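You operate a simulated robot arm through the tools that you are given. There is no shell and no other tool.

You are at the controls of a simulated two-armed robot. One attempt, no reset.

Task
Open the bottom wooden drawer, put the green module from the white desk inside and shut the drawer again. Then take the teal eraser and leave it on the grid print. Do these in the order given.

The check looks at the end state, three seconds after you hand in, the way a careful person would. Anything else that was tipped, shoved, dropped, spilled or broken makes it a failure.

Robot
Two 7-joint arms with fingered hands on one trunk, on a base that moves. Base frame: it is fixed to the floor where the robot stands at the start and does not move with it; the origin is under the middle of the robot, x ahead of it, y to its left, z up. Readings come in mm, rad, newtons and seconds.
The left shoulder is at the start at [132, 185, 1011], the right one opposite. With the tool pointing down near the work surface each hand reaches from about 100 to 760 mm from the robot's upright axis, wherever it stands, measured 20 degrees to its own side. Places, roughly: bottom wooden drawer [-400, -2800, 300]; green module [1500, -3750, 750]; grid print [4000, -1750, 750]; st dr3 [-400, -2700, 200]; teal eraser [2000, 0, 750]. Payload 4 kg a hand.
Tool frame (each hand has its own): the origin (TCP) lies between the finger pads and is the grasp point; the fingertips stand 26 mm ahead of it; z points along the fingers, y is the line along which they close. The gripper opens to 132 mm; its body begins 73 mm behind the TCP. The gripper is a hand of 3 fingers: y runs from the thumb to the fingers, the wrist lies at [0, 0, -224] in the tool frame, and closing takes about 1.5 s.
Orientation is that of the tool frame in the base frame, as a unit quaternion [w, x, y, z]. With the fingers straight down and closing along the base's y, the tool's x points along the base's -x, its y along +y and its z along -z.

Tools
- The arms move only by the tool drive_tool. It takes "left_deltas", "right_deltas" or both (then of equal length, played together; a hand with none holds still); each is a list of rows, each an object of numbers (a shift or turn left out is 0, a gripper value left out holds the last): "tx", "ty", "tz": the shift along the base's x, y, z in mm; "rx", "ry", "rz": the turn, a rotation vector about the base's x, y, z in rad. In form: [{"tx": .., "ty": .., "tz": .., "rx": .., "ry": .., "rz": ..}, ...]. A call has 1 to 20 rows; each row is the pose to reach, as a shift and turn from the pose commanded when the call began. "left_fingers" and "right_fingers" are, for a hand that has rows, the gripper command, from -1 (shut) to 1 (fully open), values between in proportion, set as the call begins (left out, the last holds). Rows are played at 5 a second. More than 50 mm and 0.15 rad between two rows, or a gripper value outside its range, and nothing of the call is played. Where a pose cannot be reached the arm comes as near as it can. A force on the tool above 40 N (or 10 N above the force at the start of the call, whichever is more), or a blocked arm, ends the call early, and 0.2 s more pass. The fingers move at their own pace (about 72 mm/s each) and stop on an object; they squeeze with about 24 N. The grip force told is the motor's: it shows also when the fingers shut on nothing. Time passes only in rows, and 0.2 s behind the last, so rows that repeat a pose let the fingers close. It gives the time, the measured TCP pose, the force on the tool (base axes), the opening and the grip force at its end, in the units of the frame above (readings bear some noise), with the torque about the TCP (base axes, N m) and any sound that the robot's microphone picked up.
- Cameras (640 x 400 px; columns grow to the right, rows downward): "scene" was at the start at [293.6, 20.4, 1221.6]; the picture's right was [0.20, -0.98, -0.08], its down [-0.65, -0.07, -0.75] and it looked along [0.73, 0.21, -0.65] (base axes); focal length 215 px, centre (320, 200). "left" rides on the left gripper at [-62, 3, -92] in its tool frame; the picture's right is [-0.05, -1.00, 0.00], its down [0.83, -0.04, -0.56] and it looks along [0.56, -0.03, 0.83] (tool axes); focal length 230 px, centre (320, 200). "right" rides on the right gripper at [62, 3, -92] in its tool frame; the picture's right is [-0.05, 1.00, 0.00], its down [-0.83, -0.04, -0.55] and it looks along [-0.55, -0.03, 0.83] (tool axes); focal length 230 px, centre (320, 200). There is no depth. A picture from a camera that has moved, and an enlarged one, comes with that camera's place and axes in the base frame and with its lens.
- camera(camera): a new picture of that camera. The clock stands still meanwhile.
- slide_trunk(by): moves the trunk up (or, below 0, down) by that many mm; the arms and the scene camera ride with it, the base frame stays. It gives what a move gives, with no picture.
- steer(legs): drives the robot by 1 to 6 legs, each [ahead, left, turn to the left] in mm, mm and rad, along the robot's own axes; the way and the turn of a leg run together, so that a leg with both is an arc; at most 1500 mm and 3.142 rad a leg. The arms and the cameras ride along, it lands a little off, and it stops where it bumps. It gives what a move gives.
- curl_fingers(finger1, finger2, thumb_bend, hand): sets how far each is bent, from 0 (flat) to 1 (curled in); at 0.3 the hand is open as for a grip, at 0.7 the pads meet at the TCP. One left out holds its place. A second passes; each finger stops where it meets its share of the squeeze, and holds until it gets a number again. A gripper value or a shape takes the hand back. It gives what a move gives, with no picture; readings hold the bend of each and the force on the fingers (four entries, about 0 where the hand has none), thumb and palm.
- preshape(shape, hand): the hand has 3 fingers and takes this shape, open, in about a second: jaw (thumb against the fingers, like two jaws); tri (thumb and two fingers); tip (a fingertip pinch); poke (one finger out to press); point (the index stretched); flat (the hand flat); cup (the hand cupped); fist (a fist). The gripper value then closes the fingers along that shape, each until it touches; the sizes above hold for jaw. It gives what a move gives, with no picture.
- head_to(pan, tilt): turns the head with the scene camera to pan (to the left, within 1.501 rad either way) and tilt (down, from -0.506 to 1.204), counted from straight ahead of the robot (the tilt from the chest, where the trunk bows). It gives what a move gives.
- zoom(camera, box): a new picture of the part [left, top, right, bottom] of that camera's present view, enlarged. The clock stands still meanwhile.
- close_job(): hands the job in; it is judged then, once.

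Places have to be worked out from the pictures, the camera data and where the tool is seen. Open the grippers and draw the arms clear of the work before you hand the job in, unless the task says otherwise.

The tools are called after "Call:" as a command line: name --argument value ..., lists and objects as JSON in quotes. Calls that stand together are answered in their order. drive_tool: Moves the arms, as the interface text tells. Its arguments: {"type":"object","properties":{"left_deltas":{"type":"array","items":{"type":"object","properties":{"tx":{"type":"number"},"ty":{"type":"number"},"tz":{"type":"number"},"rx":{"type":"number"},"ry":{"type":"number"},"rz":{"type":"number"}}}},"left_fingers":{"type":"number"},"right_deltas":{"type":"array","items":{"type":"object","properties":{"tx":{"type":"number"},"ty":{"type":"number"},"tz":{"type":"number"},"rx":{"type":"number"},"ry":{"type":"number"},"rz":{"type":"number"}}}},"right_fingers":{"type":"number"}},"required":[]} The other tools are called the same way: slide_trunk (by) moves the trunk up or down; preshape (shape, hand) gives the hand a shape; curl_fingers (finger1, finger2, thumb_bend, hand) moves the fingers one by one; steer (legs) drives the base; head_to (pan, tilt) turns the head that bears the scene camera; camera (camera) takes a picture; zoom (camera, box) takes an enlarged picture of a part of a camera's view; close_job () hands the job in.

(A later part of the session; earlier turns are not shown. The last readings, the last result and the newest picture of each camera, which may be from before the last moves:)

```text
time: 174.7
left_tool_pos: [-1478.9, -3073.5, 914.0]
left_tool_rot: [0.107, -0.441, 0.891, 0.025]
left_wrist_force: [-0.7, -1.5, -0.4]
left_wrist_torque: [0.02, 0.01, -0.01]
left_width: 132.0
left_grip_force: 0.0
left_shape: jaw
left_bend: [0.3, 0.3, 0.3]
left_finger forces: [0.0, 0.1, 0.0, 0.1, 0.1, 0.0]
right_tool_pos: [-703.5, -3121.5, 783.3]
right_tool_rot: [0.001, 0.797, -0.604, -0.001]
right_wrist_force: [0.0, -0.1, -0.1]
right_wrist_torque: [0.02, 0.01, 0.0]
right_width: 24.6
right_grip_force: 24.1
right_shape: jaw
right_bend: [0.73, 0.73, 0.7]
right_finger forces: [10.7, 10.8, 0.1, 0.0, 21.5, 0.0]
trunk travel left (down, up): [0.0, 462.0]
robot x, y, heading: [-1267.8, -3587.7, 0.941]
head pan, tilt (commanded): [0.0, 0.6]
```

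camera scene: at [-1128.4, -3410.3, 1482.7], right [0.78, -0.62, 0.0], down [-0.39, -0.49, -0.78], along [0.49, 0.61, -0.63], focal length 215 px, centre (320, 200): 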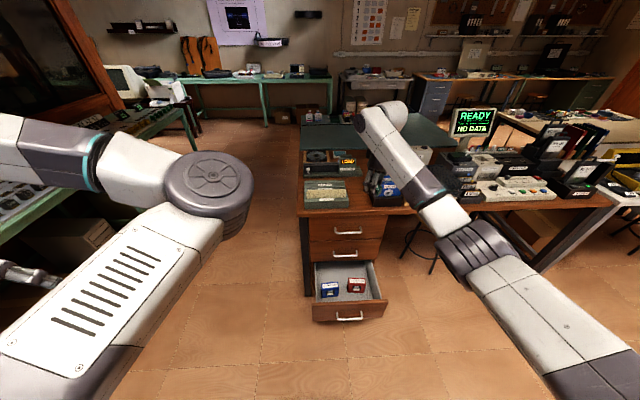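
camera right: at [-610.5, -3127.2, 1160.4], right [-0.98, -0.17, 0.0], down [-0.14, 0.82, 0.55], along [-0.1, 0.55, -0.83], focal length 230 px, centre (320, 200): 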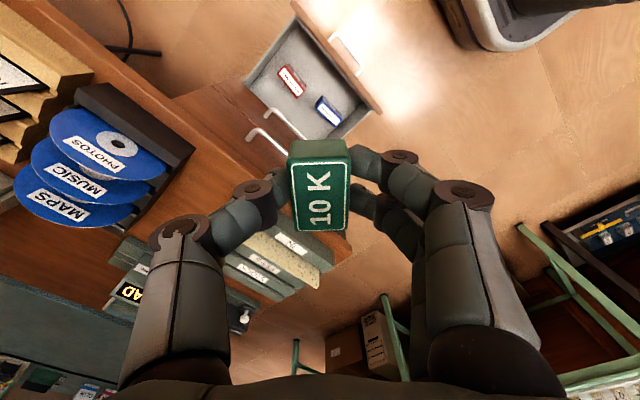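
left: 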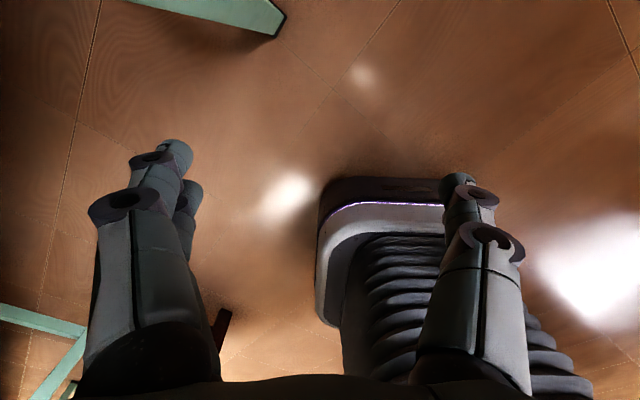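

Now I bring the right hand back to 500 mm ahead, down to z≈470, and turn it back to standard yaw.

Call:
drive_tool --right_deltas '[{"tx": -14, "ty": -19, "tz": -30, "rz": -0.095}, {"tx": -28, "ty": -38, "tz": -65, "rz": -0.19}, {"tx": -42, "ty": -57, "tz": -100, "rz": -0.285}, {"tx": -56, "ty": -76, "tz": -135, "rz": -0.38}, {"tx": -70, "ty": -95, "tz": -170, "rz": -0.475}, {"tx": -84, "ty": -114, "tz": -205, "rz": -0.57}, {"tx": -98, "ty": -133, "tz": -240, "rz": -0.665}, {"tx": -112, "ty": -152, "tz": -275, "rz": -0.76}, {"tx": -123, "ty": -169, "tz": -313, "rz": -0.855}]'

Call:
camera --camera "scene"

Call:
camera --camera "right"

```text
time: 176.7
left_tool_pos: [-1477.9, -3072.6, 912.3]
left_tool_rot: [0.106, -0.441, 0.891, 0.025]
left_wrist_force: [0.5, 0.4, 0.0]
left_wrist_torque: [-0.01, 0.0, 0.01]
left_width: 131.9
left_grip_force: 0.0
left_shape: jaw
left_bend: [0.3, 0.3, 0.3]
left_finger forces: [0.0, 0.1, 0.1, 0.0, 0.1, 0.0]
right_tool_pos: [-824.7, -3287.6, 467.2]
right_tool_rot: [-0.001, -0.474, 0.88, 0.002]
right_wrist_force: [0.6, -0.6, -0.1]
right_wrist_torque: [0.01, 0.02, 0.0]
right_width: 24.4
right_grip_force: 23.7
right_shape: jaw
right_bend: [0.73, 0.73, 0.7]
right_finger forces: [10.7, 10.9, 0.0, 0.0, 21.4, 0.1]
trunk travel left (down, up): [0.0, 462.0]
robot x, y, heading: [-1268.3, -3590.3, 0.946]
head pan, tilt (commanded): [0.0, 0.6]
```

```text
taken
camera scene: at [-1058.8, -3300.6, 1071.6], right [0.81, -0.59, 0.0], down [-0.53, -0.74, -0.42], along [0.24, 0.34, -0.91], focal length 215 px, centre (320, 200)
```

scene: 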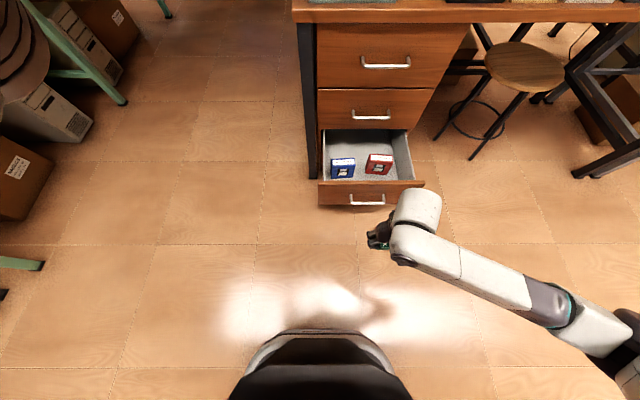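

```text
taken
camera right: at [-861.7, -3335.9, 559.5], right [-0.81, 0.59, 0.0], down [0.49, 0.67, 0.55], along [0.33, 0.45, -0.83], focal length 230 px, centre (320, 200)
```

right: 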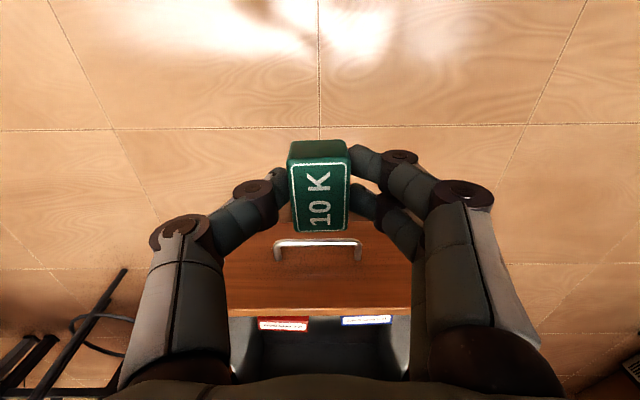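

The drawer panel top is at z≈388 and the free front zone is around e1 1258, e2 2805. Before going in, I test in free space how low the arm can go at this reach.

Call:
drive_tool --right_deltas '[{"tz": -45}, {"tz": -90}, {"tz": -135}, {"tz": -180}, {"tz": -215}, {"tz": -240}]'

```text
time: 178.1
left_tool_pos: [-1479.0, -3072.0, 912.2]
left_tool_rot: [0.106, -0.44, 0.891, 0.024]
left_wrist_force: [-0.2, -0.9, 0.0]
left_wrist_torque: [0.01, 0.0, 0.0]
left_width: 132.1
left_grip_force: 0.1
left_shape: jaw
left_bend: [0.3, 0.3, 0.3]
left_finger forces: [0.0, 0.0, 0.0, 0.0, 0.1, 0.0]
right_tool_pos: [-826.8, -3289.1, 226.5]
right_tool_rot: [-0.001, -0.475, 0.88, 0.001]
right_wrist_force: [0.5, -0.6, -0.9]
right_wrist_torque: [0.0, -0.01, 0.01]
right_width: 24.3
right_grip_force: 24.3
right_shape: jaw
right_bend: [0.73, 0.73, 0.7]
right_finger forces: [10.7, 10.8, 0.0, 0.0, 21.5, 0.0]
trunk travel left (down, up): [0.0, 462.0]
robot x, y, heading: [-1269.7, -3584.0, 0.942]
head pan, tilt (commanded): [0.0, 0.6]
```

Low reach is fine (z≈226 at 500 mm). I raise back to z≈470 and drive the base ahead 345 mm so the module is over the free front part of the drawer.

Call:
drive_tool --right_deltas '[{"tz": 45}, {"tz": 90}, {"tz": 135}, {"tz": 180}, {"tz": 220}, {"tz": 245}]'

Call:
steer --legs '[[340, 0, 0]]'

Call:
camera --camera "right"

Call:
camera --camera "scene"

```text
time: 179.5
left_tool_pos: [-1478.0, -3071.5, 913.4]
left_tool_rot: [0.108, -0.44, 0.891, 0.024]
left_wrist_force: [-0.4, -0.2, 0.2]
left_wrist_torque: [0.02, 0.01, -0.02]
left_width: 131.9
left_grip_force: 0.2
left_shape: jaw
left_bend: [0.3, 0.3, 0.3]
left_finger forces: [0.0, 0.0, 0.0, 0.0, 0.0, 0.0]
right_tool_pos: [-822.5, -3289.7, 476.2]
right_tool_rot: [-0.001, -0.474, 0.88, 0.002]
right_wrist_force: [-0.4, -0.4, 0.2]
right_wrist_torque: [0.0, 0.0, 0.0]
right_width: 24.4
right_grip_force: 23.8
right_shape: jaw
right_bend: [0.73, 0.73, 0.7]
right_finger forces: [10.7, 10.7, 0.0, 0.0, 21.5, 0.0]
trunk travel left (down, up): [0.0, 462.0]
robot x, y, heading: [-1268.7, -3587.8, 0.947]
head pan, tilt (commanded): [0.0, 0.6]
```

```text
time: 181.8
left_tool_pos: [-1268.6, -2791.0, 912.4]
left_tool_rot: [0.107, -0.436, 0.893, 0.023]
left_wrist_force: [0.5, -0.2, -0.4]
left_wrist_torque: [-0.03, 0.0, -0.02]
left_width: 132.0
left_grip_force: 0.1
left_shape: jaw
left_bend: [0.3, 0.3, 0.3]
left_finger forces: [0.0, 0.0, 0.0, 0.0, 0.1, 0.1]
right_tool_pos: [-616.4, -3016.9, 473.8]
right_tool_rot: [-0.001, -0.469, 0.883, 0.001]
right_wrist_force: [-0.4, 0.2, -0.6]
right_wrist_torque: [-0.01, 0.0, -0.02]
right_width: 24.0
right_grip_force: 24.2
right_shape: jaw
right_bend: [0.73, 0.73, 0.7]
right_finger forces: [10.7, 10.8, 0.0, 0.1, 21.5, 0.1]
trunk travel left (down, up): [0.0, 462.0]
robot x, y, heading: [-1062.4, -3312.5, 0.936]
head pan, tilt (commanded): [0.0, 0.6]
```

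```text
taken
camera right: at [-653.0, -3064.7, 565.4], right [-0.8, 0.6, 0.0], down [0.5, 0.66, 0.55], along [0.33, 0.44, -0.83], focal length 230 px, centre (320, 200)
```

right: 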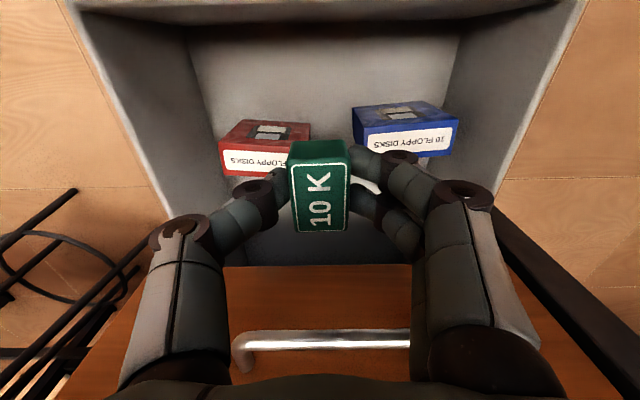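

```text
taken
camera scene: at [-851.8, -3024.2, 1071.4], right [0.8, -0.6, 0.0], down [-0.54, -0.73, -0.42], along [0.25, 0.34, -0.91], focal length 215 px, centre (320, 200)
```

scene: 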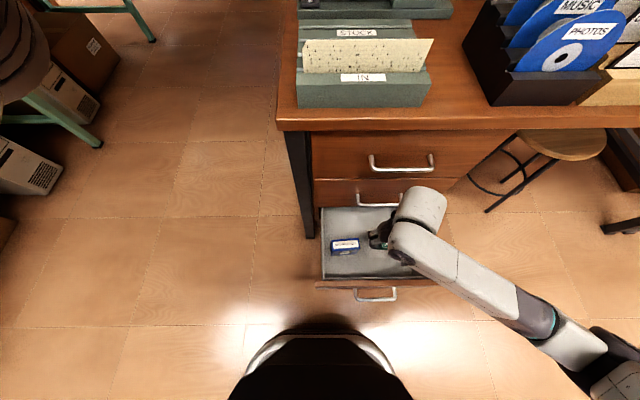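

The items in the drawer are two floppy-disk boxes, sitting mid-drawer. I zoom in to measure them and the free space before lowering.

Call:
zoom --camera "right" --box '[60, 0, 600, 300]'

Call:
zoom --camera "scene" --box '[290, 170, 450, 310]'

```text
1.19 times, centred on (330, 150) of right
camera zoom: at [-653.0, -3064.7, 565.4], right [-0.8, 0.6, 0.0], down [0.5, 0.66, 0.55], along [0.33, 0.44, -0.83], focal length 273 px, centre (308, 259)
```

zoom: 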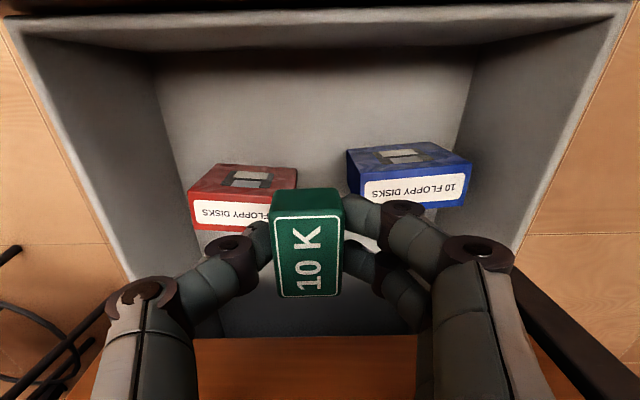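

```text
2.86 times, centred on (370, 240) of scene
camera zoom: at [-851.8, -3024.2, 1071.4], right [0.8, -0.6, 0.0], down [-0.54, -0.73, -0.42], along [0.25, 0.34, -0.91], focal length 614 px, centre (177, 86)
```

zoom: 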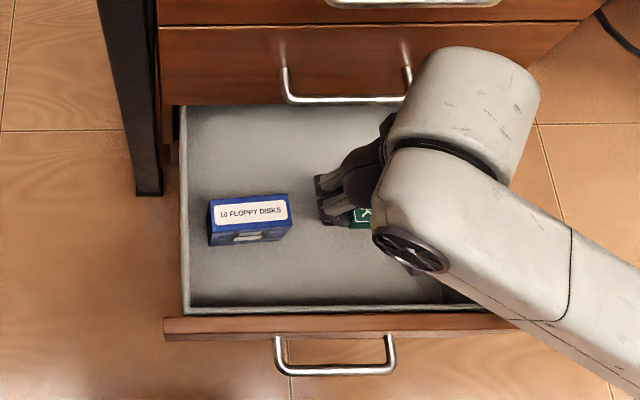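

The boxes are about 100 mm tall with fronts near e2≈2790/2775, and the drawer's front wall is at ≈2886, so the hand must fit between. I turn the hand to a diagonal yaw (so camera and knuckles fit) and centre it over the free strip in front of the red box.

Call:
drive_tool --right_deltas '[{"tx": 1, "ty": -5, "rz": 0.13}, {"tx": 2, "ty": -10, "rz": 0.26}, {"tx": 4, "ty": -16, "rz": 0.39}, {"tx": 5, "ty": -21, "rz": 0.52}, {"tx": 7, "ty": -26, "rz": 0.65}, {"tx": 8, "ty": -31, "rz": 0.8}, {"tx": 8, "ty": -31, "rz": 0.8}]'

Call:
camera --camera "right"

Call:
zoom --camera "scene" --box '[290, 170, 450, 310]'

```text
time: 183.4
left_tool_pos: [-1269.2, -2792.4, 912.3]
left_tool_rot: [0.107, -0.435, 0.893, 0.023]
left_wrist_force: [-0.7, -0.3, 0.6]
left_wrist_torque: [0.01, 0.02, -0.01]
left_width: 131.6
left_grip_force: 0.1
left_shape: jaw
left_bend: [0.3, 0.3, 0.3]
left_finger forces: [0.0, 0.0, 0.1, 0.0, 0.1, 0.0]
right_tool_pos: [-608.2, -3046.7, 475.2]
right_tool_rot: [0.001, 0.777, -0.629, -0.001]
right_wrist_force: [-0.1, 0.3, -1.0]
right_wrist_torque: [0.02, 0.01, 0.01]
right_width: 24.4
right_grip_force: 23.2
right_shape: jaw
right_bend: [0.73, 0.73, 0.7]
right_finger forces: [10.7, 10.7, 0.1, 0.0, 21.4, 0.0]
trunk travel left (down, up): [0.0, 462.0]
robot x, y, heading: [-1063.7, -3310.0, 0.936]
head pan, tilt (commanded): [0.0, 0.6]
```

```text
taken
camera right: at [-599.2, -3106.9, 566.2], right [-0.99, -0.16, 0.0], down [-0.13, 0.82, 0.55], along [-0.09, 0.55, -0.83], focal length 230 px, centre (320, 200)
```

right: 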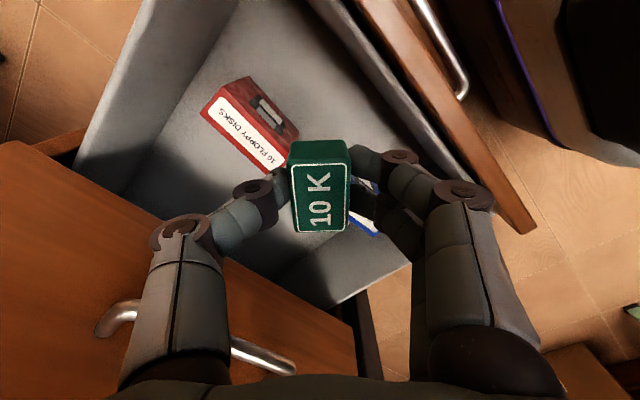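

```text
2.86 times, centred on (370, 240) of scene
camera zoom: at [-852.2, -3024.7, 1071.7], right [0.8, -0.6, 0.0], down [-0.54, -0.73, -0.42], along [0.25, 0.34, -0.91], focal length 614 px, centre (177, 86)
```

zoom: 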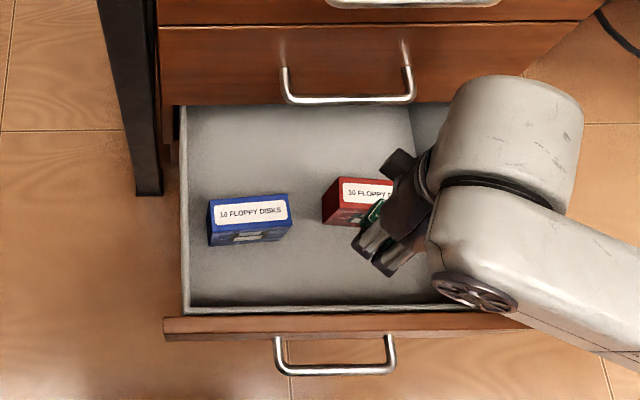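

The strip in front of the red box (e2 2761–2886) is wide enough and the hand is centred in it. I lower to z≈330 first and re-check the clearances.

Call:
drive_tool --right_deltas '[{"tz": -40}, {"tz": -80}, {"tz": -115}, {"tz": -145}]'

Call:
camera --camera "right"

Call:
zoom --camera "scene" --box '[290, 170, 450, 310]'

```text
time: 184.4
left_tool_pos: [-1269.5, -2791.7, 911.9]
left_tool_rot: [0.106, -0.436, 0.894, 0.023]
left_wrist_force: [0.1, 1.0, -0.2]
left_wrist_torque: [-0.01, 0.0, 0.04]
left_width: 132.5
left_grip_force: 0.1
left_shape: jaw
left_bend: [0.3, 0.3, 0.3]
left_finger forces: [0.1, 0.1, 0.0, 0.0, 0.1, 0.0]
right_tool_pos: [-608.6, -3049.2, 327.2]
right_tool_rot: [0.001, 0.777, -0.63, -0.001]
right_wrist_force: [0.7, 0.6, -0.5]
right_wrist_torque: [0.02, 0.0, 0.03]
right_width: 24.4
right_grip_force: 24.1
right_shape: jaw
right_bend: [0.73, 0.73, 0.7]
right_finger forces: [10.8, 10.7, 0.0, 0.0, 21.5, 0.0]
trunk travel left (down, up): [0.0, 462.0]
robot x, y, heading: [-1064.1, -3309.8, 0.934]
head pan, tilt (commanded): [0.0, 0.6]
```

```text
taken
camera right: at [-598.7, -3109.0, 418.6], right [-0.99, -0.15, 0.0], down [-0.13, 0.82, 0.55], along [-0.09, 0.55, -0.83], focal length 230 px, centre (320, 200)
```

right: 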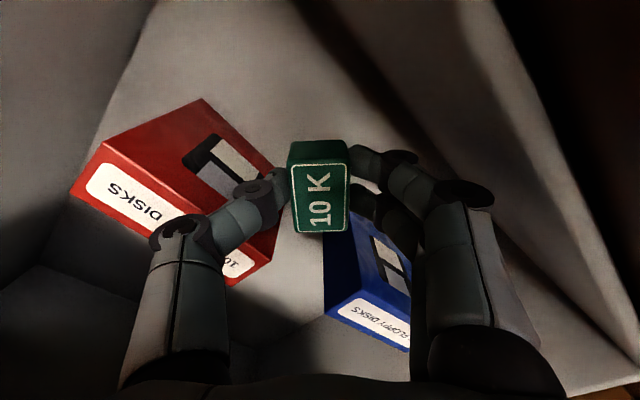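

```text
2.86 times, centred on (370, 240) of scene
camera zoom: at [-852.0, -3024.7, 1071.6], right [0.8, -0.6, 0.0], down [-0.54, -0.73, -0.42], along [0.25, 0.34, -0.91], focal length 614 px, centre (177, 86)
```

zoom: 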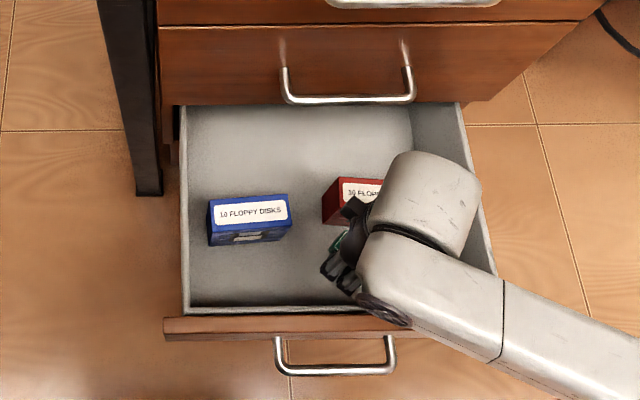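

Mid-finger joints would be tight in this diagonal yaw. I raise again, return to standard yaw with the fingers spread along the drawer width, and shift to e1≈1305, e2≈2817.

Call:
drive_tool --right_deltas '[{"tz": 45}, {"tz": 90}, {"tz": 125}, {"tz": 125, "tx": 3, "ty": 0, "rz": -0.13}, {"tz": 125, "tx": 6, "ty": 0, "rz": -0.26}, {"tz": 125, "tx": 9, "ty": 0, "rz": -0.39}, {"tz": 125, "tx": 12, "ty": -1, "rz": -0.52}, {"tz": 125, "tx": 15, "ty": -1, "rz": -0.66}, {"tz": 125, "tx": 18, "ty": -1, "rz": -0.8}, {"tz": 125, "tx": 19, "ty": -1, "rz": -0.83}]'

Call:
camera --camera "right"

```text
time: 186.6
left_tool_pos: [-1268.1, -2792.0, 913.3]
left_tool_rot: [0.107, -0.435, 0.894, 0.024]
left_wrist_force: [0.6, 0.8, 0.1]
left_wrist_torque: [0.02, -0.01, 0.0]
left_width: 131.9
left_grip_force: 0.2
left_shape: jaw
left_bend: [0.3, 0.3, 0.3]
left_finger forces: [0.0, 0.1, 0.0, 0.0, 0.1, 0.0]
right_tool_pos: [-588.7, -3048.7, 454.0]
right_tool_rot: [-0.001, -0.456, 0.89, 0.001]
right_wrist_force: [1.2, 0.4, -0.6]
right_wrist_torque: [-0.05, -0.03, 0.0]
right_width: 24.4
right_grip_force: 23.8
right_shape: jaw
right_bend: [0.73, 0.73, 0.7]
right_finger forces: [10.7, 10.7, 0.0, 0.0, 21.6, 0.0]
trunk travel left (down, up): [0.0, 462.0]
robot x, y, heading: [-1065.5, -3309.9, 0.931]
head pan, tilt (commanded): [0.0, 0.6]
```

```text
taken
camera right: at [-627.3, -3096.4, 545.5], right [-0.78, 0.63, 0.0], down [0.52, 0.65, 0.55], along [0.35, 0.43, -0.83], focal length 230 px, centre (320, 200)
```

right: 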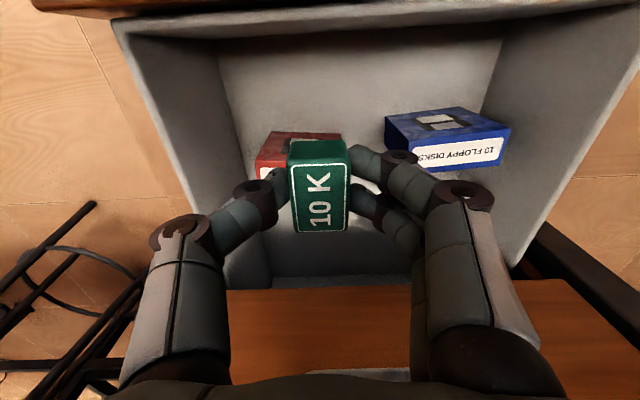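

The inner rim is at e2≈2882. I nudge 5 mm away from the panel and lower in steps toward z≈250, watching the force.

Call:
drive_tool --right_deltas '[{"tx": 3, "ty": 4, "tz": -40}, {"tx": 3, "ty": 4, "tz": -80}, {"tx": 3, "ty": 4, "tz": -120}, {"tx": 3, "ty": 4, "tz": -140}, {"tx": 3, "ty": 4, "tz": -155}]'

Call:
camera --camera "right"

Call:
zoom --camera "scene" --box '[290, 170, 450, 310]'

```text
time: 187.8
left_tool_pos: [-1268.7, -2791.4, 912.1]
left_tool_rot: [0.107, -0.436, 0.893, 0.023]
left_wrist_force: [0.1, 0.3, 0.2]
left_wrist_torque: [0.0, 0.02, -0.04]
left_width: 132.1
left_grip_force: 0.0
left_shape: jaw
left_bend: [0.3, 0.3, 0.3]
left_finger forces: [0.0, 0.0, 0.0, 0.1, 0.0, 0.0]
right_tool_pos: [-585.7, -3047.0, 298.7]
right_tool_rot: [-0.001, -0.458, 0.889, 0.001]
right_wrist_force: [-0.6, -0.4, -1.1]
right_wrist_torque: [-0.02, 0.05, 0.02]
right_width: 24.5
right_grip_force: 23.6
right_shape: jaw
right_bend: [0.73, 0.73, 0.7]
right_finger forces: [10.7, 10.8, 0.0, 0.1, 21.5, 0.0]
trunk travel left (down, up): [0.0, 462.0]
robot x, y, heading: [-1064.7, -3311.8, 0.936]
head pan, tilt (commanded): [0.0, 0.6]
```

```text
taken
camera right: at [-624.6, -3093.9, 389.8], right [-0.78, 0.62, 0.0], down [0.52, 0.65, 0.55], along [0.34, 0.43, -0.83], focal length 230 px, centre (320, 200)
```

right: 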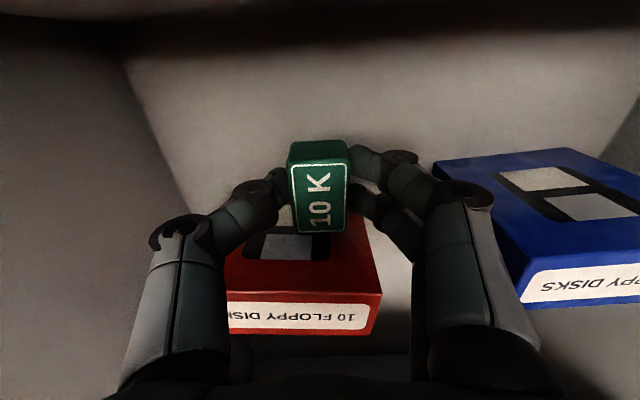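

```text
2.86 times, centred on (370, 240) of scene
camera zoom: at [-852.1, -3024.7, 1071.6], right [0.8, -0.6, 0.0], down [-0.54, -0.73, -0.42], along [0.25, 0.34, -0.91], focal length 614 px, centre (177, 86)
```

zoom: 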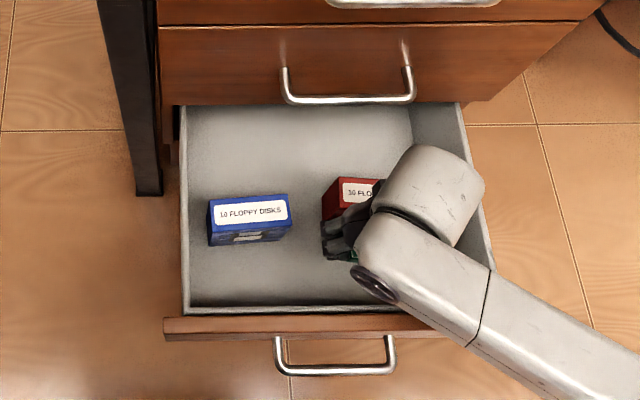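

No contact at z≈299. I continue down to about z≈252 in small steps.

Call:
drive_tool --right_deltas '[{"tz": -15}, {"tz": -30}, {"tz": -40}, {"tz": -47}]'

Call:
camera --camera "right"

```text
time: 188.8
left_tool_pos: [-1268.6, -2793.1, 913.2]
left_tool_rot: [0.108, -0.435, 0.893, 0.024]
left_wrist_force: [-0.3, 0.5, -0.4]
left_wrist_torque: [-0.03, 0.03, 0.01]
left_width: 131.8
left_grip_force: 0.1
left_shape: jaw
left_bend: [0.3, 0.3, 0.3]
left_finger forces: [0.1, 0.1, 0.0, 0.1, 0.0, 0.0]
right_tool_pos: [-585.7, -3042.9, 252.9]
right_tool_rot: [0.001, -0.456, 0.89, 0.003]
right_wrist_force: [0.9, -0.3, 12.4]
right_wrist_torque: [-0.44, 0.34, 0.0]
right_width: 24.4
right_grip_force: 23.9
right_shape: jaw
right_bend: [0.73, 0.73, 0.7]
right_finger forces: [12.1, 12.1, 0.0, 0.0, 25.4, 0.1]
trunk travel left (down, up): [0.0, 462.0]
robot x, y, heading: [-1064.3, -3311.1, 0.935]
head pan, tilt (commanded): [0.0, 0.6]
```

```text
taken
camera right: at [-625.0, -3090.2, 345.0], right [-0.78, 0.62, 0.0], down [0.52, 0.65, 0.56], along [0.35, 0.44, -0.83], focal length 230 px, centre (320, 200)
```

right: 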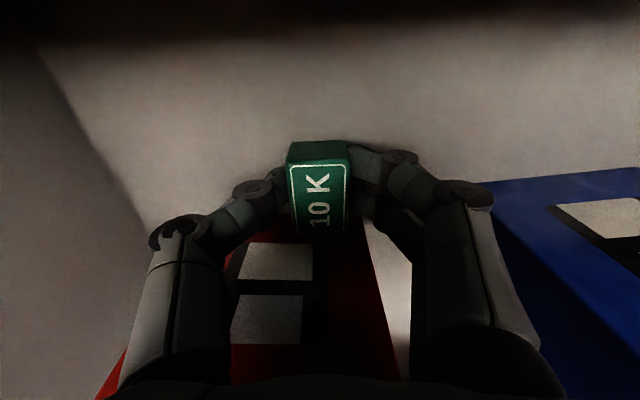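

12 N upward with rising finger forces: the module is resting on the drawer floor. I open the fingers modestly to release.

Call:
drive_tool --right_deltas '[{"tz": 1}, {"tz": 1}, {"tz": 1}, {"tz": 1}]' --right_fingers -0.25

Call:
camera --camera "right"

```text
time: 189.8
left_tool_pos: [-1268.0, -2792.8, 912.1]
left_tool_rot: [0.107, -0.435, 0.894, 0.024]
left_wrist_force: [1.5, 0.4, 0.3]
left_wrist_torque: [0.0, 0.02, 0.03]
left_width: 132.3
left_grip_force: 0.1
left_shape: jaw
left_bend: [0.3, 0.3, 0.3]
left_finger forces: [0.0, 0.0, 0.1, 0.0, 0.0, 0.0]
right_tool_pos: [-586.6, -3044.1, 251.6]
right_tool_rot: [-0.002, -0.457, 0.89, 0.001]
right_wrist_force: [0.1, -1.1, 1.2]
right_wrist_torque: [0.01, -0.01, 0.01]
right_width: 48.6
right_grip_force: 0.0
right_shape: jaw
right_bend: [0.74, 0.74, 0.7]
right_finger forces: [0.6, 0.8, 0.0, 0.0, 0.0, 0.0]
trunk travel left (down, up): [0.0, 462.0]
robot x, y, heading: [-1064.9, -3308.1, 0.934]
head pan, tilt (commanded): [0.0, 0.6]
```

```text
taken
camera right: at [-625.4, -3091.3, 343.5], right [-0.78, 0.62, 0.0], down [0.52, 0.65, 0.55], along [0.34, 0.43, -0.83], focal length 230 px, centre (320, 200)
```

right: 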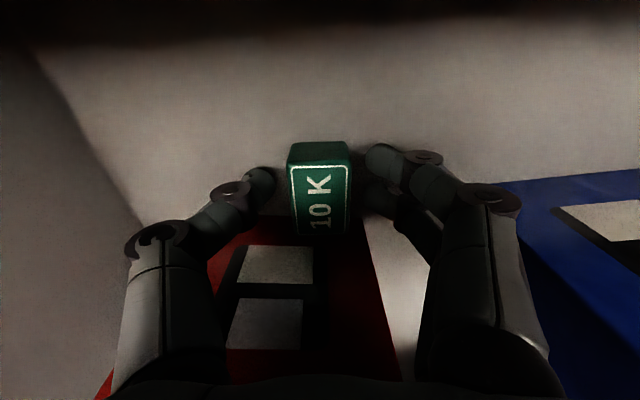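

Released. One finger side still reads a slight touch, so I open a little more and lift straight up out of the drawer.

Call:
drive_tool --right_deltas '[{"tz": 0}, {"tz": 0}, {"tz": 15}, {"tz": 45}, {"tz": 90}, {"tz": 135}, {"tz": 180}, {"tz": 225}]' --right_fingers -0.08

Call:
camera --camera "right"

```text
time: 191.6
left_tool_pos: [-1269.8, -2792.6, 912.4]
left_tool_rot: [0.107, -0.436, 0.893, 0.024]
left_wrist_force: [-0.7, 0.7, 0.0]
left_wrist_torque: [0.0, 0.01, 0.02]
left_width: 131.9
left_grip_force: 0.1
left_shape: jaw
left_bend: [0.3, 0.3, 0.3]
left_finger forces: [0.1, 0.0, 0.0, 0.0, 0.0, 0.0]
right_tool_pos: [-585.3, -3046.6, 478.5]
right_tool_rot: [-0.001, -0.456, 0.89, 0.0]
right_wrist_force: [0.2, 0.5, 1.0]
right_wrist_torque: [0.03, -0.02, -0.04]
right_width: 60.0
right_grip_force: 0.0
right_shape: jaw
right_bend: [0.73, 0.73, 0.7]
right_finger forces: [0.1, 0.0, 0.1, 0.0, 0.0, 0.1]
trunk travel left (down, up): [0.0, 462.0]
robot x, y, heading: [-1069.5, -3308.4, 0.933]
head pan, tilt (commanded): [0.0, 0.6]
```

```text
taken
camera right: at [-623.9, -3093.9, 569.7], right [-0.78, 0.62, 0.0], down [0.52, 0.65, 0.55], along [0.34, 0.43, -0.83], focal length 230 px, centre (320, 200)
```

right: 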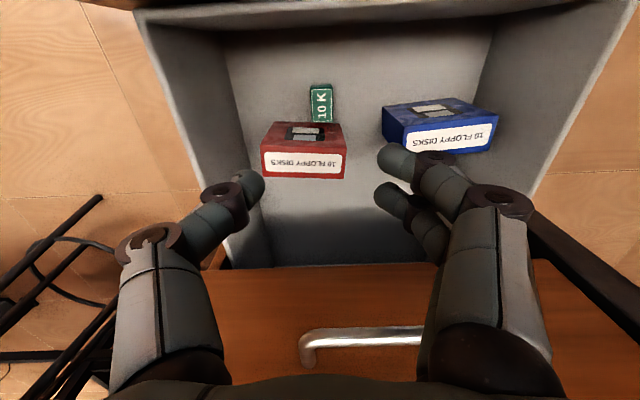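

The green module rests in the drawer in front of the red box. I drive back, then pitch the hand forward to push the drawer shut.

Call:
steer --legs '[[-400, 0, 0.01]]'

Call:
drive_tool --right_deltas '[{"rx": 0.105, "ry": -0.076, "tz": -10}, {"rx": 0.211, "ry": -0.152, "tz": -20}, {"rx": 0.316, "ry": -0.228, "tz": -35}, {"rx": 0.421, "ry": -0.304, "tz": -50}, {"rx": 0.527, "ry": -0.38, "tz": -65}, {"rx": 0.632, "ry": -0.456, "tz": -80}, {"rx": 0.737, "ry": -0.532, "tz": -95}, {"rx": 0.843, "ry": -0.608, "tz": -110}, {"rx": 0.948, "ry": -0.684, "tz": -130}]' --right_fingers -1

Call:
camera --camera "scene"

```text
time: 194.1
left_tool_pos: [-1515.8, -3125.6, 913.5]
left_tool_rot: [0.107, -0.438, 0.893, 0.024]
left_wrist_force: [-0.8, -0.1, -0.5]
left_wrist_torque: [0.01, -0.03, -0.02]
left_width: 132.0
left_grip_force: 0.0
left_shape: jaw
left_bend: [0.3, 0.3, 0.3]
left_finger forces: [0.0, 0.0, 0.0, 0.0, 0.0, 0.0]
right_tool_pos: [-830.8, -3375.7, 477.5]
right_tool_rot: [0.0, -0.459, 0.889, 0.001]
right_wrist_force: [1.9, 0.1, 0.5]
right_wrist_torque: [0.02, 0.02, 0.01]
right_width: 59.8
right_grip_force: 0.1
right_shape: jaw
right_bend: [0.73, 0.73, 0.7]
right_finger forces: [0.0, 0.0, 0.0, 0.0, 0.0, 0.0]
trunk travel left (down, up): [0.0, 462.0]
robot x, y, heading: [-1309.6, -3638.2, 0.942]
head pan, tilt (commanded): [0.0, 0.6]
```

```text
time: 196.1
left_tool_pos: [-1516.0, -3126.3, 912.1]
left_tool_rot: [0.106, -0.438, 0.893, 0.025]
left_wrist_force: [0.1, -0.5, 0.5]
left_wrist_torque: [0.0, -0.01, -0.01]
left_width: 132.1
left_grip_force: 0.1
left_shape: jaw
left_bend: [0.3, 0.3, 0.3]
left_finger forces: [0.0, 0.0, 0.0, 0.1, 0.0, 0.0]
right_tool_pos: [-830.3, -3376.0, 345.2]
right_tool_rot: [0.49, -0.383, 0.742, 0.251]
right_wrist_force: [0.2, 1.2, 0.7]
right_wrist_torque: [-0.01, -0.02, 0.01]
right_width: 0.0
right_grip_force: 24.2
right_shape: jaw
right_bend: [0.63, 0.63, 0.66]
right_finger forces: [0.0, 0.1, 0.1, 0.0, 0.0, 0.0]
trunk travel left (down, up): [0.0, 462.0]
robot x, y, heading: [-1310.4, -3640.7, 0.946]
head pan, tilt (commanded): [0.0, 0.6]
```

```text
taken
camera scene: at [-1097.5, -3355.2, 1071.5], right [0.81, -0.59, 0.0], down [-0.54, -0.73, -0.42], along [0.25, 0.34, -0.91], focal length 215 px, centre (320, 200)
```

scene: 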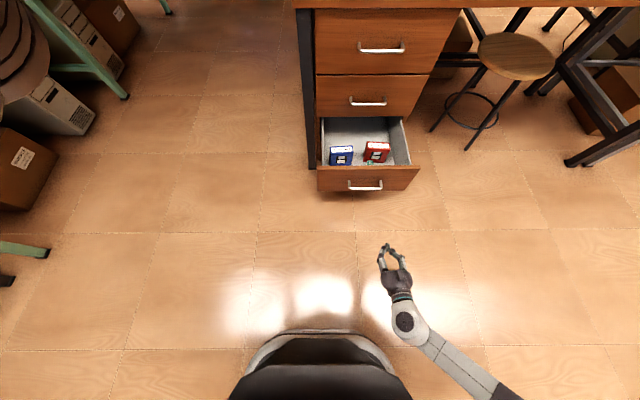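

The pushing pose is reached (fingers closed, pitched 23° below level, z≈345). I sidestep left 52 mm to line up with the drawer centre and drive up close to the panel.

Call:
steer --legs '[[0, 52, 0], [260, 0, 0]]'

Call:
camera --camera "scene"

```text
time: 198.5
left_tool_pos: [-1399.9, -2882.6, 911.7]
left_tool_rot: [0.106, -0.435, 0.894, 0.024]
left_wrist_force: [0.5, -0.5, -0.6]
left_wrist_torque: [-0.01, -0.03, 0.02]
left_width: 132.0
left_grip_force: 0.1
left_shape: jaw
left_bend: [0.3, 0.3, 0.3]
left_finger forces: [0.0, 0.0, 0.0, 0.0, 0.0, 0.1]
right_tool_pos: [-715.5, -3136.3, 345.5]
right_tool_rot: [0.492, -0.381, 0.742, 0.249]
right_wrist_force: [-0.7, -0.4, 0.8]
right_wrist_torque: [0.01, -0.01, -0.01]
right_width: 0.0
right_grip_force: 24.2
right_shape: jaw
right_bend: [0.63, 0.63, 0.66]
right_finger forces: [0.0, 0.1, 0.0, 0.0, 0.0, 0.0]
trunk travel left (down, up): [0.0, 462.0]
robot x, y, heading: [-1195.6, -3399.4, 0.927]
head pan, tilt (commanded): [0.0, 0.6]
```

```text
taken
camera scene: at [-982.7, -3115.6, 1071.4], right [0.8, -0.6, 0.0], down [-0.54, -0.73, -0.42], along [0.25, 0.34, -0.91], focal length 215 px, centre (320, 200)
```

scene: 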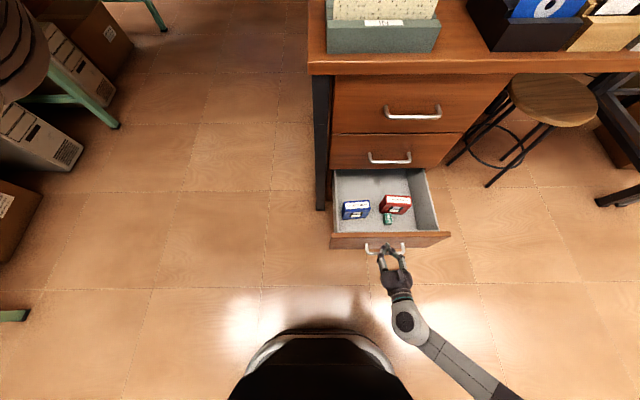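

The closed fingers are about 25 mm from the panel, centred. I zoom in to verify they're above the handle bar.

Call:
zoom --camera "scene" --box '[320, 160, 460, 290]'

Call:
camera --camera "right"

```text
3.08 times, centred on (390, 225) of scene
camera zoom: at [-982.7, -3115.6, 1071.4], right [0.8, -0.6, 0.0], down [-0.54, -0.73, -0.42], along [0.25, 0.34, -0.91], focal length 661 px, centre (105, 123)
```

zoom: 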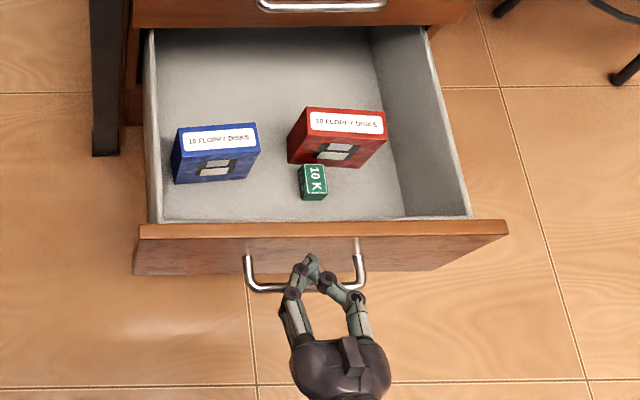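

```text
taken
camera right: at [-782.3, -3222.6, 324.1], right [-0.8, 0.6, 0.04], down [-0.08, -0.17, 0.98], along [0.6, 0.78, 0.18], focal length 230 px, centre (320, 200)
```

right: 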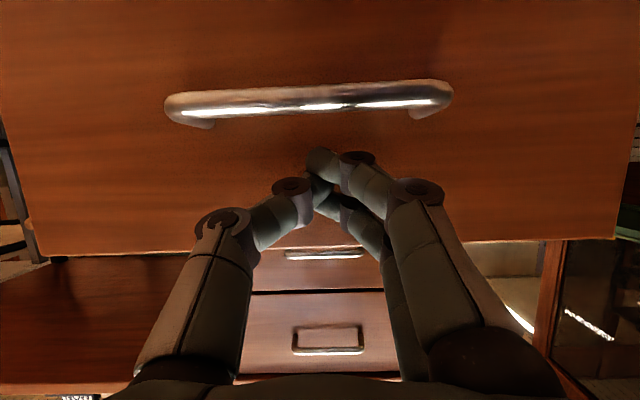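

The fingertips sit above the bar, facing the panel. I push the drawer in by driving the base ahead 245 mm.

Call:
steer --legs '[[125, 0, 0.01], [120, 0, 0]]'

Call:
camera --camera "scene"

Call:
camera --camera "right"

```text
time: 200.6
left_tool_pos: [-1264.8, -2690.9, 911.3]
left_tool_rot: [0.106, -0.441, 0.891, 0.024]
left_wrist_force: [0.3, 0.3, -0.1]
left_wrist_torque: [-0.02, 0.02, -0.01]
left_width: 132.3
left_grip_force: 0.1
left_shape: jaw
left_bend: [0.3, 0.3, 0.3]
left_finger forces: [0.0, 0.0, 0.1, 0.0, 0.0, 0.0]
right_tool_pos: [-577.1, -2936.7, 345.0]
right_tool_rot: [0.489, -0.386, 0.74, 0.252]
right_wrist_force: [0.7, 0.0, -1.0]
right_wrist_torque: [0.03, 0.02, 0.01]
right_width: 0.0
right_grip_force: 24.0
right_shape: jaw
right_bend: [0.64, 0.66, 0.67]
right_finger forces: [0.2, 0.0, 0.1, 0.1, 0.2, 0.1]
trunk travel left (down, up): [0.0, 462.0]
robot x, y, heading: [-1052.8, -3205.8, 0.945]
head pan, tilt (commanded): [0.0, 0.6]
```

```text
taken
camera scene: at [-844.3, -2917.8, 1071.2], right [0.81, -0.58, 0.0], down [-0.53, -0.74, -0.42], along [0.24, 0.34, -0.91], focal length 215 px, centre (320, 200)
```

scene: 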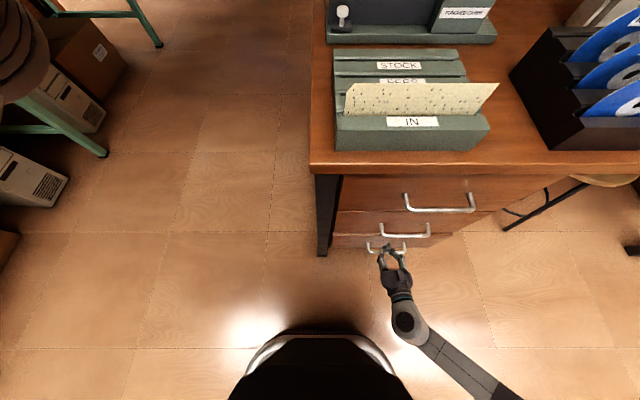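

```text
taken
camera right: at [-642.7, -3022.5, 323.9], right [-0.81, 0.59, 0.04], down [-0.07, -0.17, 0.98], along [0.59, 0.79, 0.18], focal length 230 px, centre (320, 200)
```

right: 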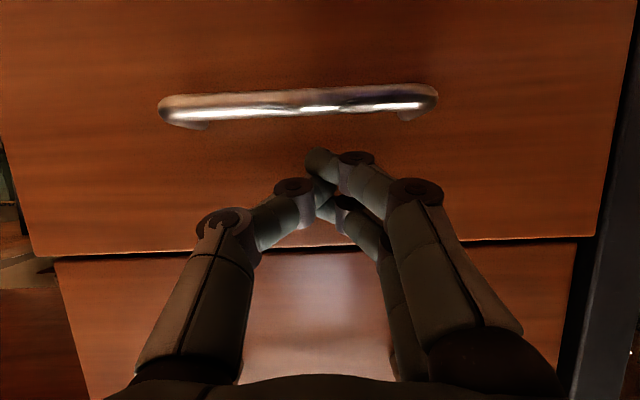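

The drawer is nearly shut. I push the rest with the arm in small steps until it resists at its stop.

Call:
drive_tool --right_deltas '[{"tx": 5, "ty": 6.5}, {"tx": 10, "ty": 13}, {"tx": 14, "ty": 19.5}, {"tx": 19, "ty": 26}, {"tx": 22, "ty": 30}, {"tx": 25, "ty": 34}, {"tx": 28, "ty": 38}]'

Call:
camera --camera "right"

Call:
zoom --camera "scene" --box '[300, 150, 480, 290]'

```text
time: 201.8
left_tool_pos: [-1264.1, -2692.4, 912.8]
left_tool_rot: [0.108, -0.44, 0.891, 0.024]
left_wrist_force: [-0.3, -0.1, -0.4]
left_wrist_torque: [-0.04, 0.02, 0.02]
left_width: 132.0
left_grip_force: 0.0
left_shape: jaw
left_bend: [0.3, 0.3, 0.3]
left_finger forces: [0.0, 0.0, 0.1, 0.0, 0.0, 0.1]
right_tool_pos: [-564.2, -2912.7, 342.2]
right_tool_rot: [0.483, -0.392, 0.741, 0.254]
right_wrist_force: [-6.7, -8.2, 4.9]
right_wrist_torque: [0.14, -0.16, -0.15]
right_width: 0.2
right_grip_force: 24.1
right_shape: jaw
right_bend: [0.65, 0.71, 0.67]
right_finger forces: [0.0, 0.0, 0.1, 0.1, 0.1, 0.0]
trunk travel left (down, up): [0.0, 462.0]
robot x, y, heading: [-1055.7, -3206.1, 0.945]
head pan, tilt (commanded): [0.0, 0.6]
stopped in row 5 (right hand): the force on the tool passed its limit at 46 N (the readings are from after the stop); the commanded pose is now the measured one
```

```text
taken
camera right: at [-629.3, -3000.6, 322.0], right [-0.81, 0.58, 0.04], down [-0.06, -0.16, 0.98], along [0.58, 0.8, 0.17], focal length 230 px, centre (320, 200)
```

right: 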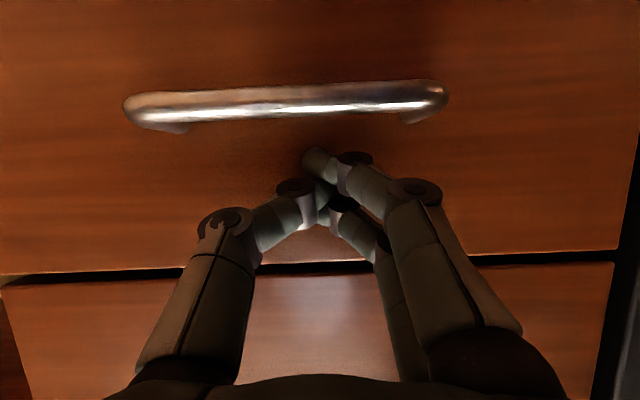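

```text
2.86 times, centred on (390, 220) of scene
camera zoom: at [-845.5, -2919.9, 1071.9], right [0.81, -0.59, 0.0], down [-0.53, -0.74, -0.42], along [0.25, 0.34, -0.91], focal length 614 px, centre (120, 143)
```

zoom: 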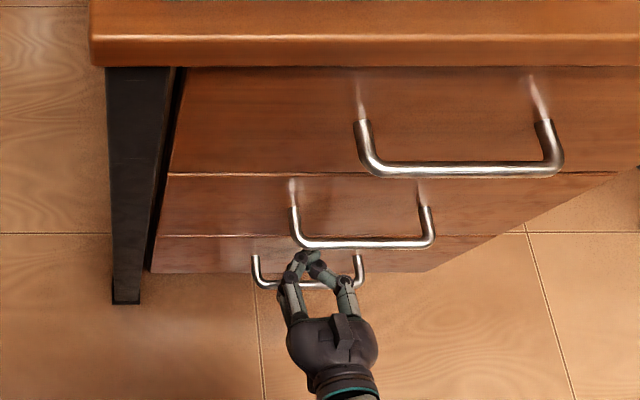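

The push ended against the stop (46 N) with the panel at its original closed position. I back away and check that the drawer front is flush.

Call:
steer --legs '[[-350, 0, 0]]'

Call:
camera --camera "scene"

Call:
zoom --camera "scene" --box '[280, 40, 440, 200]'

```text
time: 204.1
left_tool_pos: [-1478.0, -2986.4, 913.2]
left_tool_rot: [0.107, -0.441, 0.891, 0.024]
left_wrist_force: [0.1, 0.4, -0.3]
left_wrist_torque: [0.02, 0.01, 0.0]
left_width: 131.7
left_grip_force: 0.1
left_shape: jaw
left_bend: [0.3, 0.3, 0.3]
left_finger forces: [0.1, 0.0, 0.1, 0.0, 0.0, 0.0]
right_tool_pos: [-774.3, -3205.9, 342.8]
right_tool_rot: [0.485, -0.39, 0.741, 0.253]
right_wrist_force: [0.6, 0.4, 0.3]
right_wrist_torque: [-0.03, -0.01, 0.0]
right_width: 0.2
right_grip_force: 23.4
right_shape: jaw
right_bend: [0.65, 0.69, 0.67]
right_finger forces: [0.0, 0.0, 0.0, 0.0, 0.1, 0.0]
trunk travel left (down, up): [0.0, 462.0]
robot x, y, heading: [-1265.0, -3501.1, 0.946]
head pan, tilt (commanded): [0.0, 0.6]
```

```text
taken
camera scene: at [-1058.1, -3214.0, 1072.0], right [0.81, -0.58, 0.0], down [-0.53, -0.74, -0.42], along [0.25, 0.34, -0.91], focal length 215 px, centre (320, 200)
```

scene: 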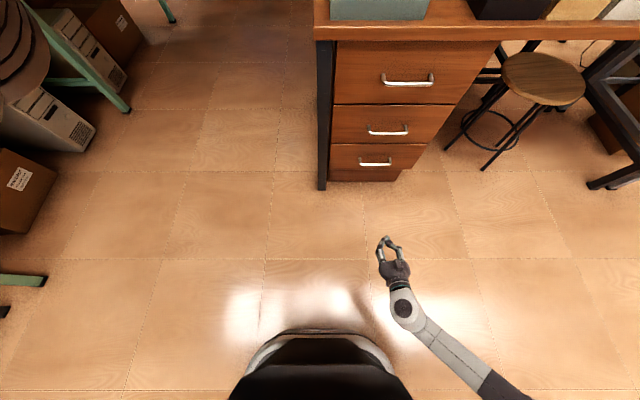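

```text
2.50 times, centred on (360, 120) of scene
camera zoom: at [-1058.1, -3214.0, 1072.0], right [0.81, -0.58, 0.0], down [-0.53, -0.74, -0.42], along [0.25, 0.34, -0.91], focal length 537 px, centre (220, 400)
```

zoom: 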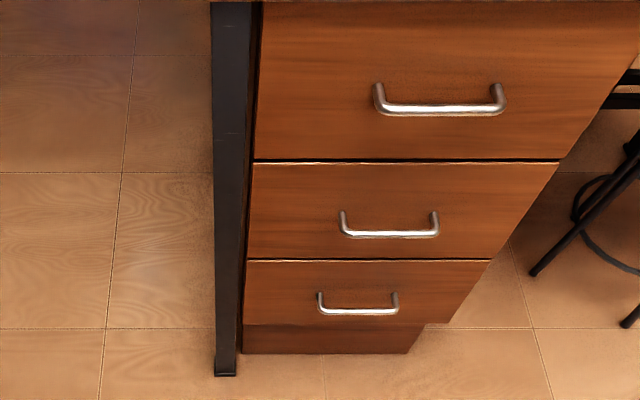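

The bottom drawer is flush with the others, so part one is done. For the trip back I bring the left hand into a compact pose in front of me.

Call:
drive_tool --left_deltas '[{"tx": 29, "ty": -2, "tz": -30, "rx": -0.02, "ry": 0.024, "rz": 0.004}, {"tx": 58, "ty": -4, "tz": -61, "rx": -0.04, "ry": 0.048, "rz": 0.007}, {"tx": 87, "ty": -6, "tz": -91, "rx": -0.06, "ry": 0.072, "rz": 0.011}, {"tx": 117, "ty": -8, "tz": -122, "rx": -0.08, "ry": 0.097, "rz": 0.015}, {"tx": 146, "ty": -10, "tz": -152, "rx": -0.1, "ry": 0.121, "rz": 0.019}, {"tx": 175, "ty": -12, "tz": -183, "rx": -0.12, "ry": 0.145, "rz": 0.022}, {"tx": 204, "ty": -15, "tz": -213, "rx": -0.14, "ry": 0.169, "rz": 0.026}]' --left_fingers 0.5 --right_deltas '[{"tz": 30}, {"tz": 60}, {"tz": 90}, {"tz": 120}, {"tz": 150}, {"tz": 180}, {"tz": 200}]' --right_fingers 0.3

```text
time: 205.7
left_tool_pos: [-1435.9, -2975.0, 756.6]
left_tool_rot: [0.014, -0.454, 0.891, 0.004]
left_wrist_force: [-0.6, -0.6, 0.5]
left_wrist_torque: [0.03, 0.02, 0.0]
left_width: 99.2
left_grip_force: 0.2
left_shape: jaw
left_bend: [0.64, 0.64, 0.6]
left_finger forces: [0.0, 0.0, 0.0, 0.1, 0.0, 0.0]
left hand out of reach, approached as far as the arm can: row 3, 4, 5, 6, 7
right_tool_pos: [-776.0, -3208.4, 544.8]
right_tool_rot: [0.484, -0.39, 0.741, 0.253]
right_wrist_force: [0.2, 0.6, 0.0]
right_wrist_torque: [0.02, 0.02, -0.01]
right_width: 85.4
right_grip_force: 0.0
right_shape: jaw
right_bend: [0.7, 0.7, 0.68]
right_finger forces: [0.0, 0.0, 0.0, 0.0, 0.0, 0.1]
trunk travel left (down, up): [0.0, 462.0]
robot x, y, heading: [-1265.3, -3499.5, 0.946]
head pan, tilt (commanded): [0.0, 0.6]
```

The left arm only partly followed. I move it lower first, which should free it to come inward.

Call:
drive_tool --left_deltas '[{"tz": -45}, {"tz": -90}, {"tz": -135}, {"tz": -180}, {"tz": -220}, {"tz": -220}, {"tz": -220}]'

Call:
head_to --pan 0.5 --tilt 0.6

Call:
camera --camera "scene"

```text
time: 207.3
left_tool_pos: [-1484.3, -2951.5, 558.4]
left_tool_rot: [0.0, -0.455, 0.89, 0.001]
left_wrist_force: [-0.4, 0.4, 0.7]
left_wrist_torque: [0.02, -0.01, 0.01]
left_width: 99.3
left_grip_force: 0.1
left_shape: jaw
left_bend: [0.64, 0.64, 0.6]
left_finger forces: [0.0, 0.0, 0.0, 0.0, 0.0, 0.0]
left hand out of reach, approached as far as the arm can: row 1, 2, 3, 4, 5, 6, 7
right_tool_pos: [-776.0, -3206.7, 544.9]
right_tool_rot: [0.485, -0.39, 0.741, 0.253]
right_wrist_force: [-0.5, -1.1, -0.8]
right_wrist_torque: [-0.01, 0.0, -0.01]
right_width: 85.5
right_grip_force: 0.1
right_shape: jaw
right_bend: [0.7, 0.7, 0.68]
right_finger forces: [0.0, 0.0, 0.1, 0.0, 0.0, 0.0]
trunk travel left (down, up): [0.0, 462.0]
robot x, y, heading: [-1269.0, -3501.8, 0.943]
head pan, tilt (commanded): [0.0, 0.6]
```

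```text
time: 208.2
left_tool_pos: [-1483.9, -2952.1, 558.0]
left_tool_rot: [0.0, -0.455, 0.891, 0.0]
left_wrist_force: [-0.7, -0.2, -0.7]
left_wrist_torque: [0.01, 0.02, 0.01]
left_width: 99.4
left_grip_force: 0.0
left_shape: jaw
left_bend: [0.64, 0.64, 0.6]
left_finger forces: [0.0, 0.1, 0.0, 0.1, 0.0, 0.0]
right_tool_pos: [-776.0, -3206.3, 543.2]
right_tool_rot: [0.485, -0.39, 0.741, 0.253]
right_wrist_force: [-0.2, 1.3, -0.5]
right_wrist_torque: [-0.01, 0.0, -0.01]
right_width: 85.6
right_grip_force: 0.0
right_shape: jaw
right_bend: [0.7, 0.7, 0.68]
right_finger forces: [0.1, 0.1, 0.0, 0.1, 0.0, 0.0]
trunk travel left (down, up): [0.0, 462.0]
robot x, y, heading: [-1261.3, -3498.9, 0.945]
head pan, tilt (commanded): [0.499, 0.6]
```

```text
taken
camera scene: at [-1097.4, -3196.3, 1077.3], right [0.95, -0.18, -0.25], down [-0.28, -0.85, -0.45], along [-0.13, 0.5, -0.86], focal length 215 px, centre (320, 200)
```

scene: 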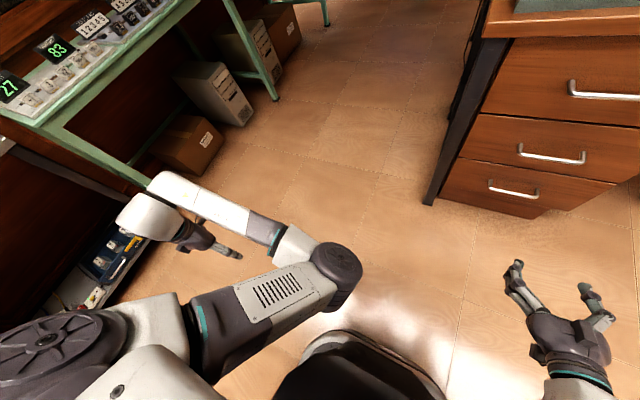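

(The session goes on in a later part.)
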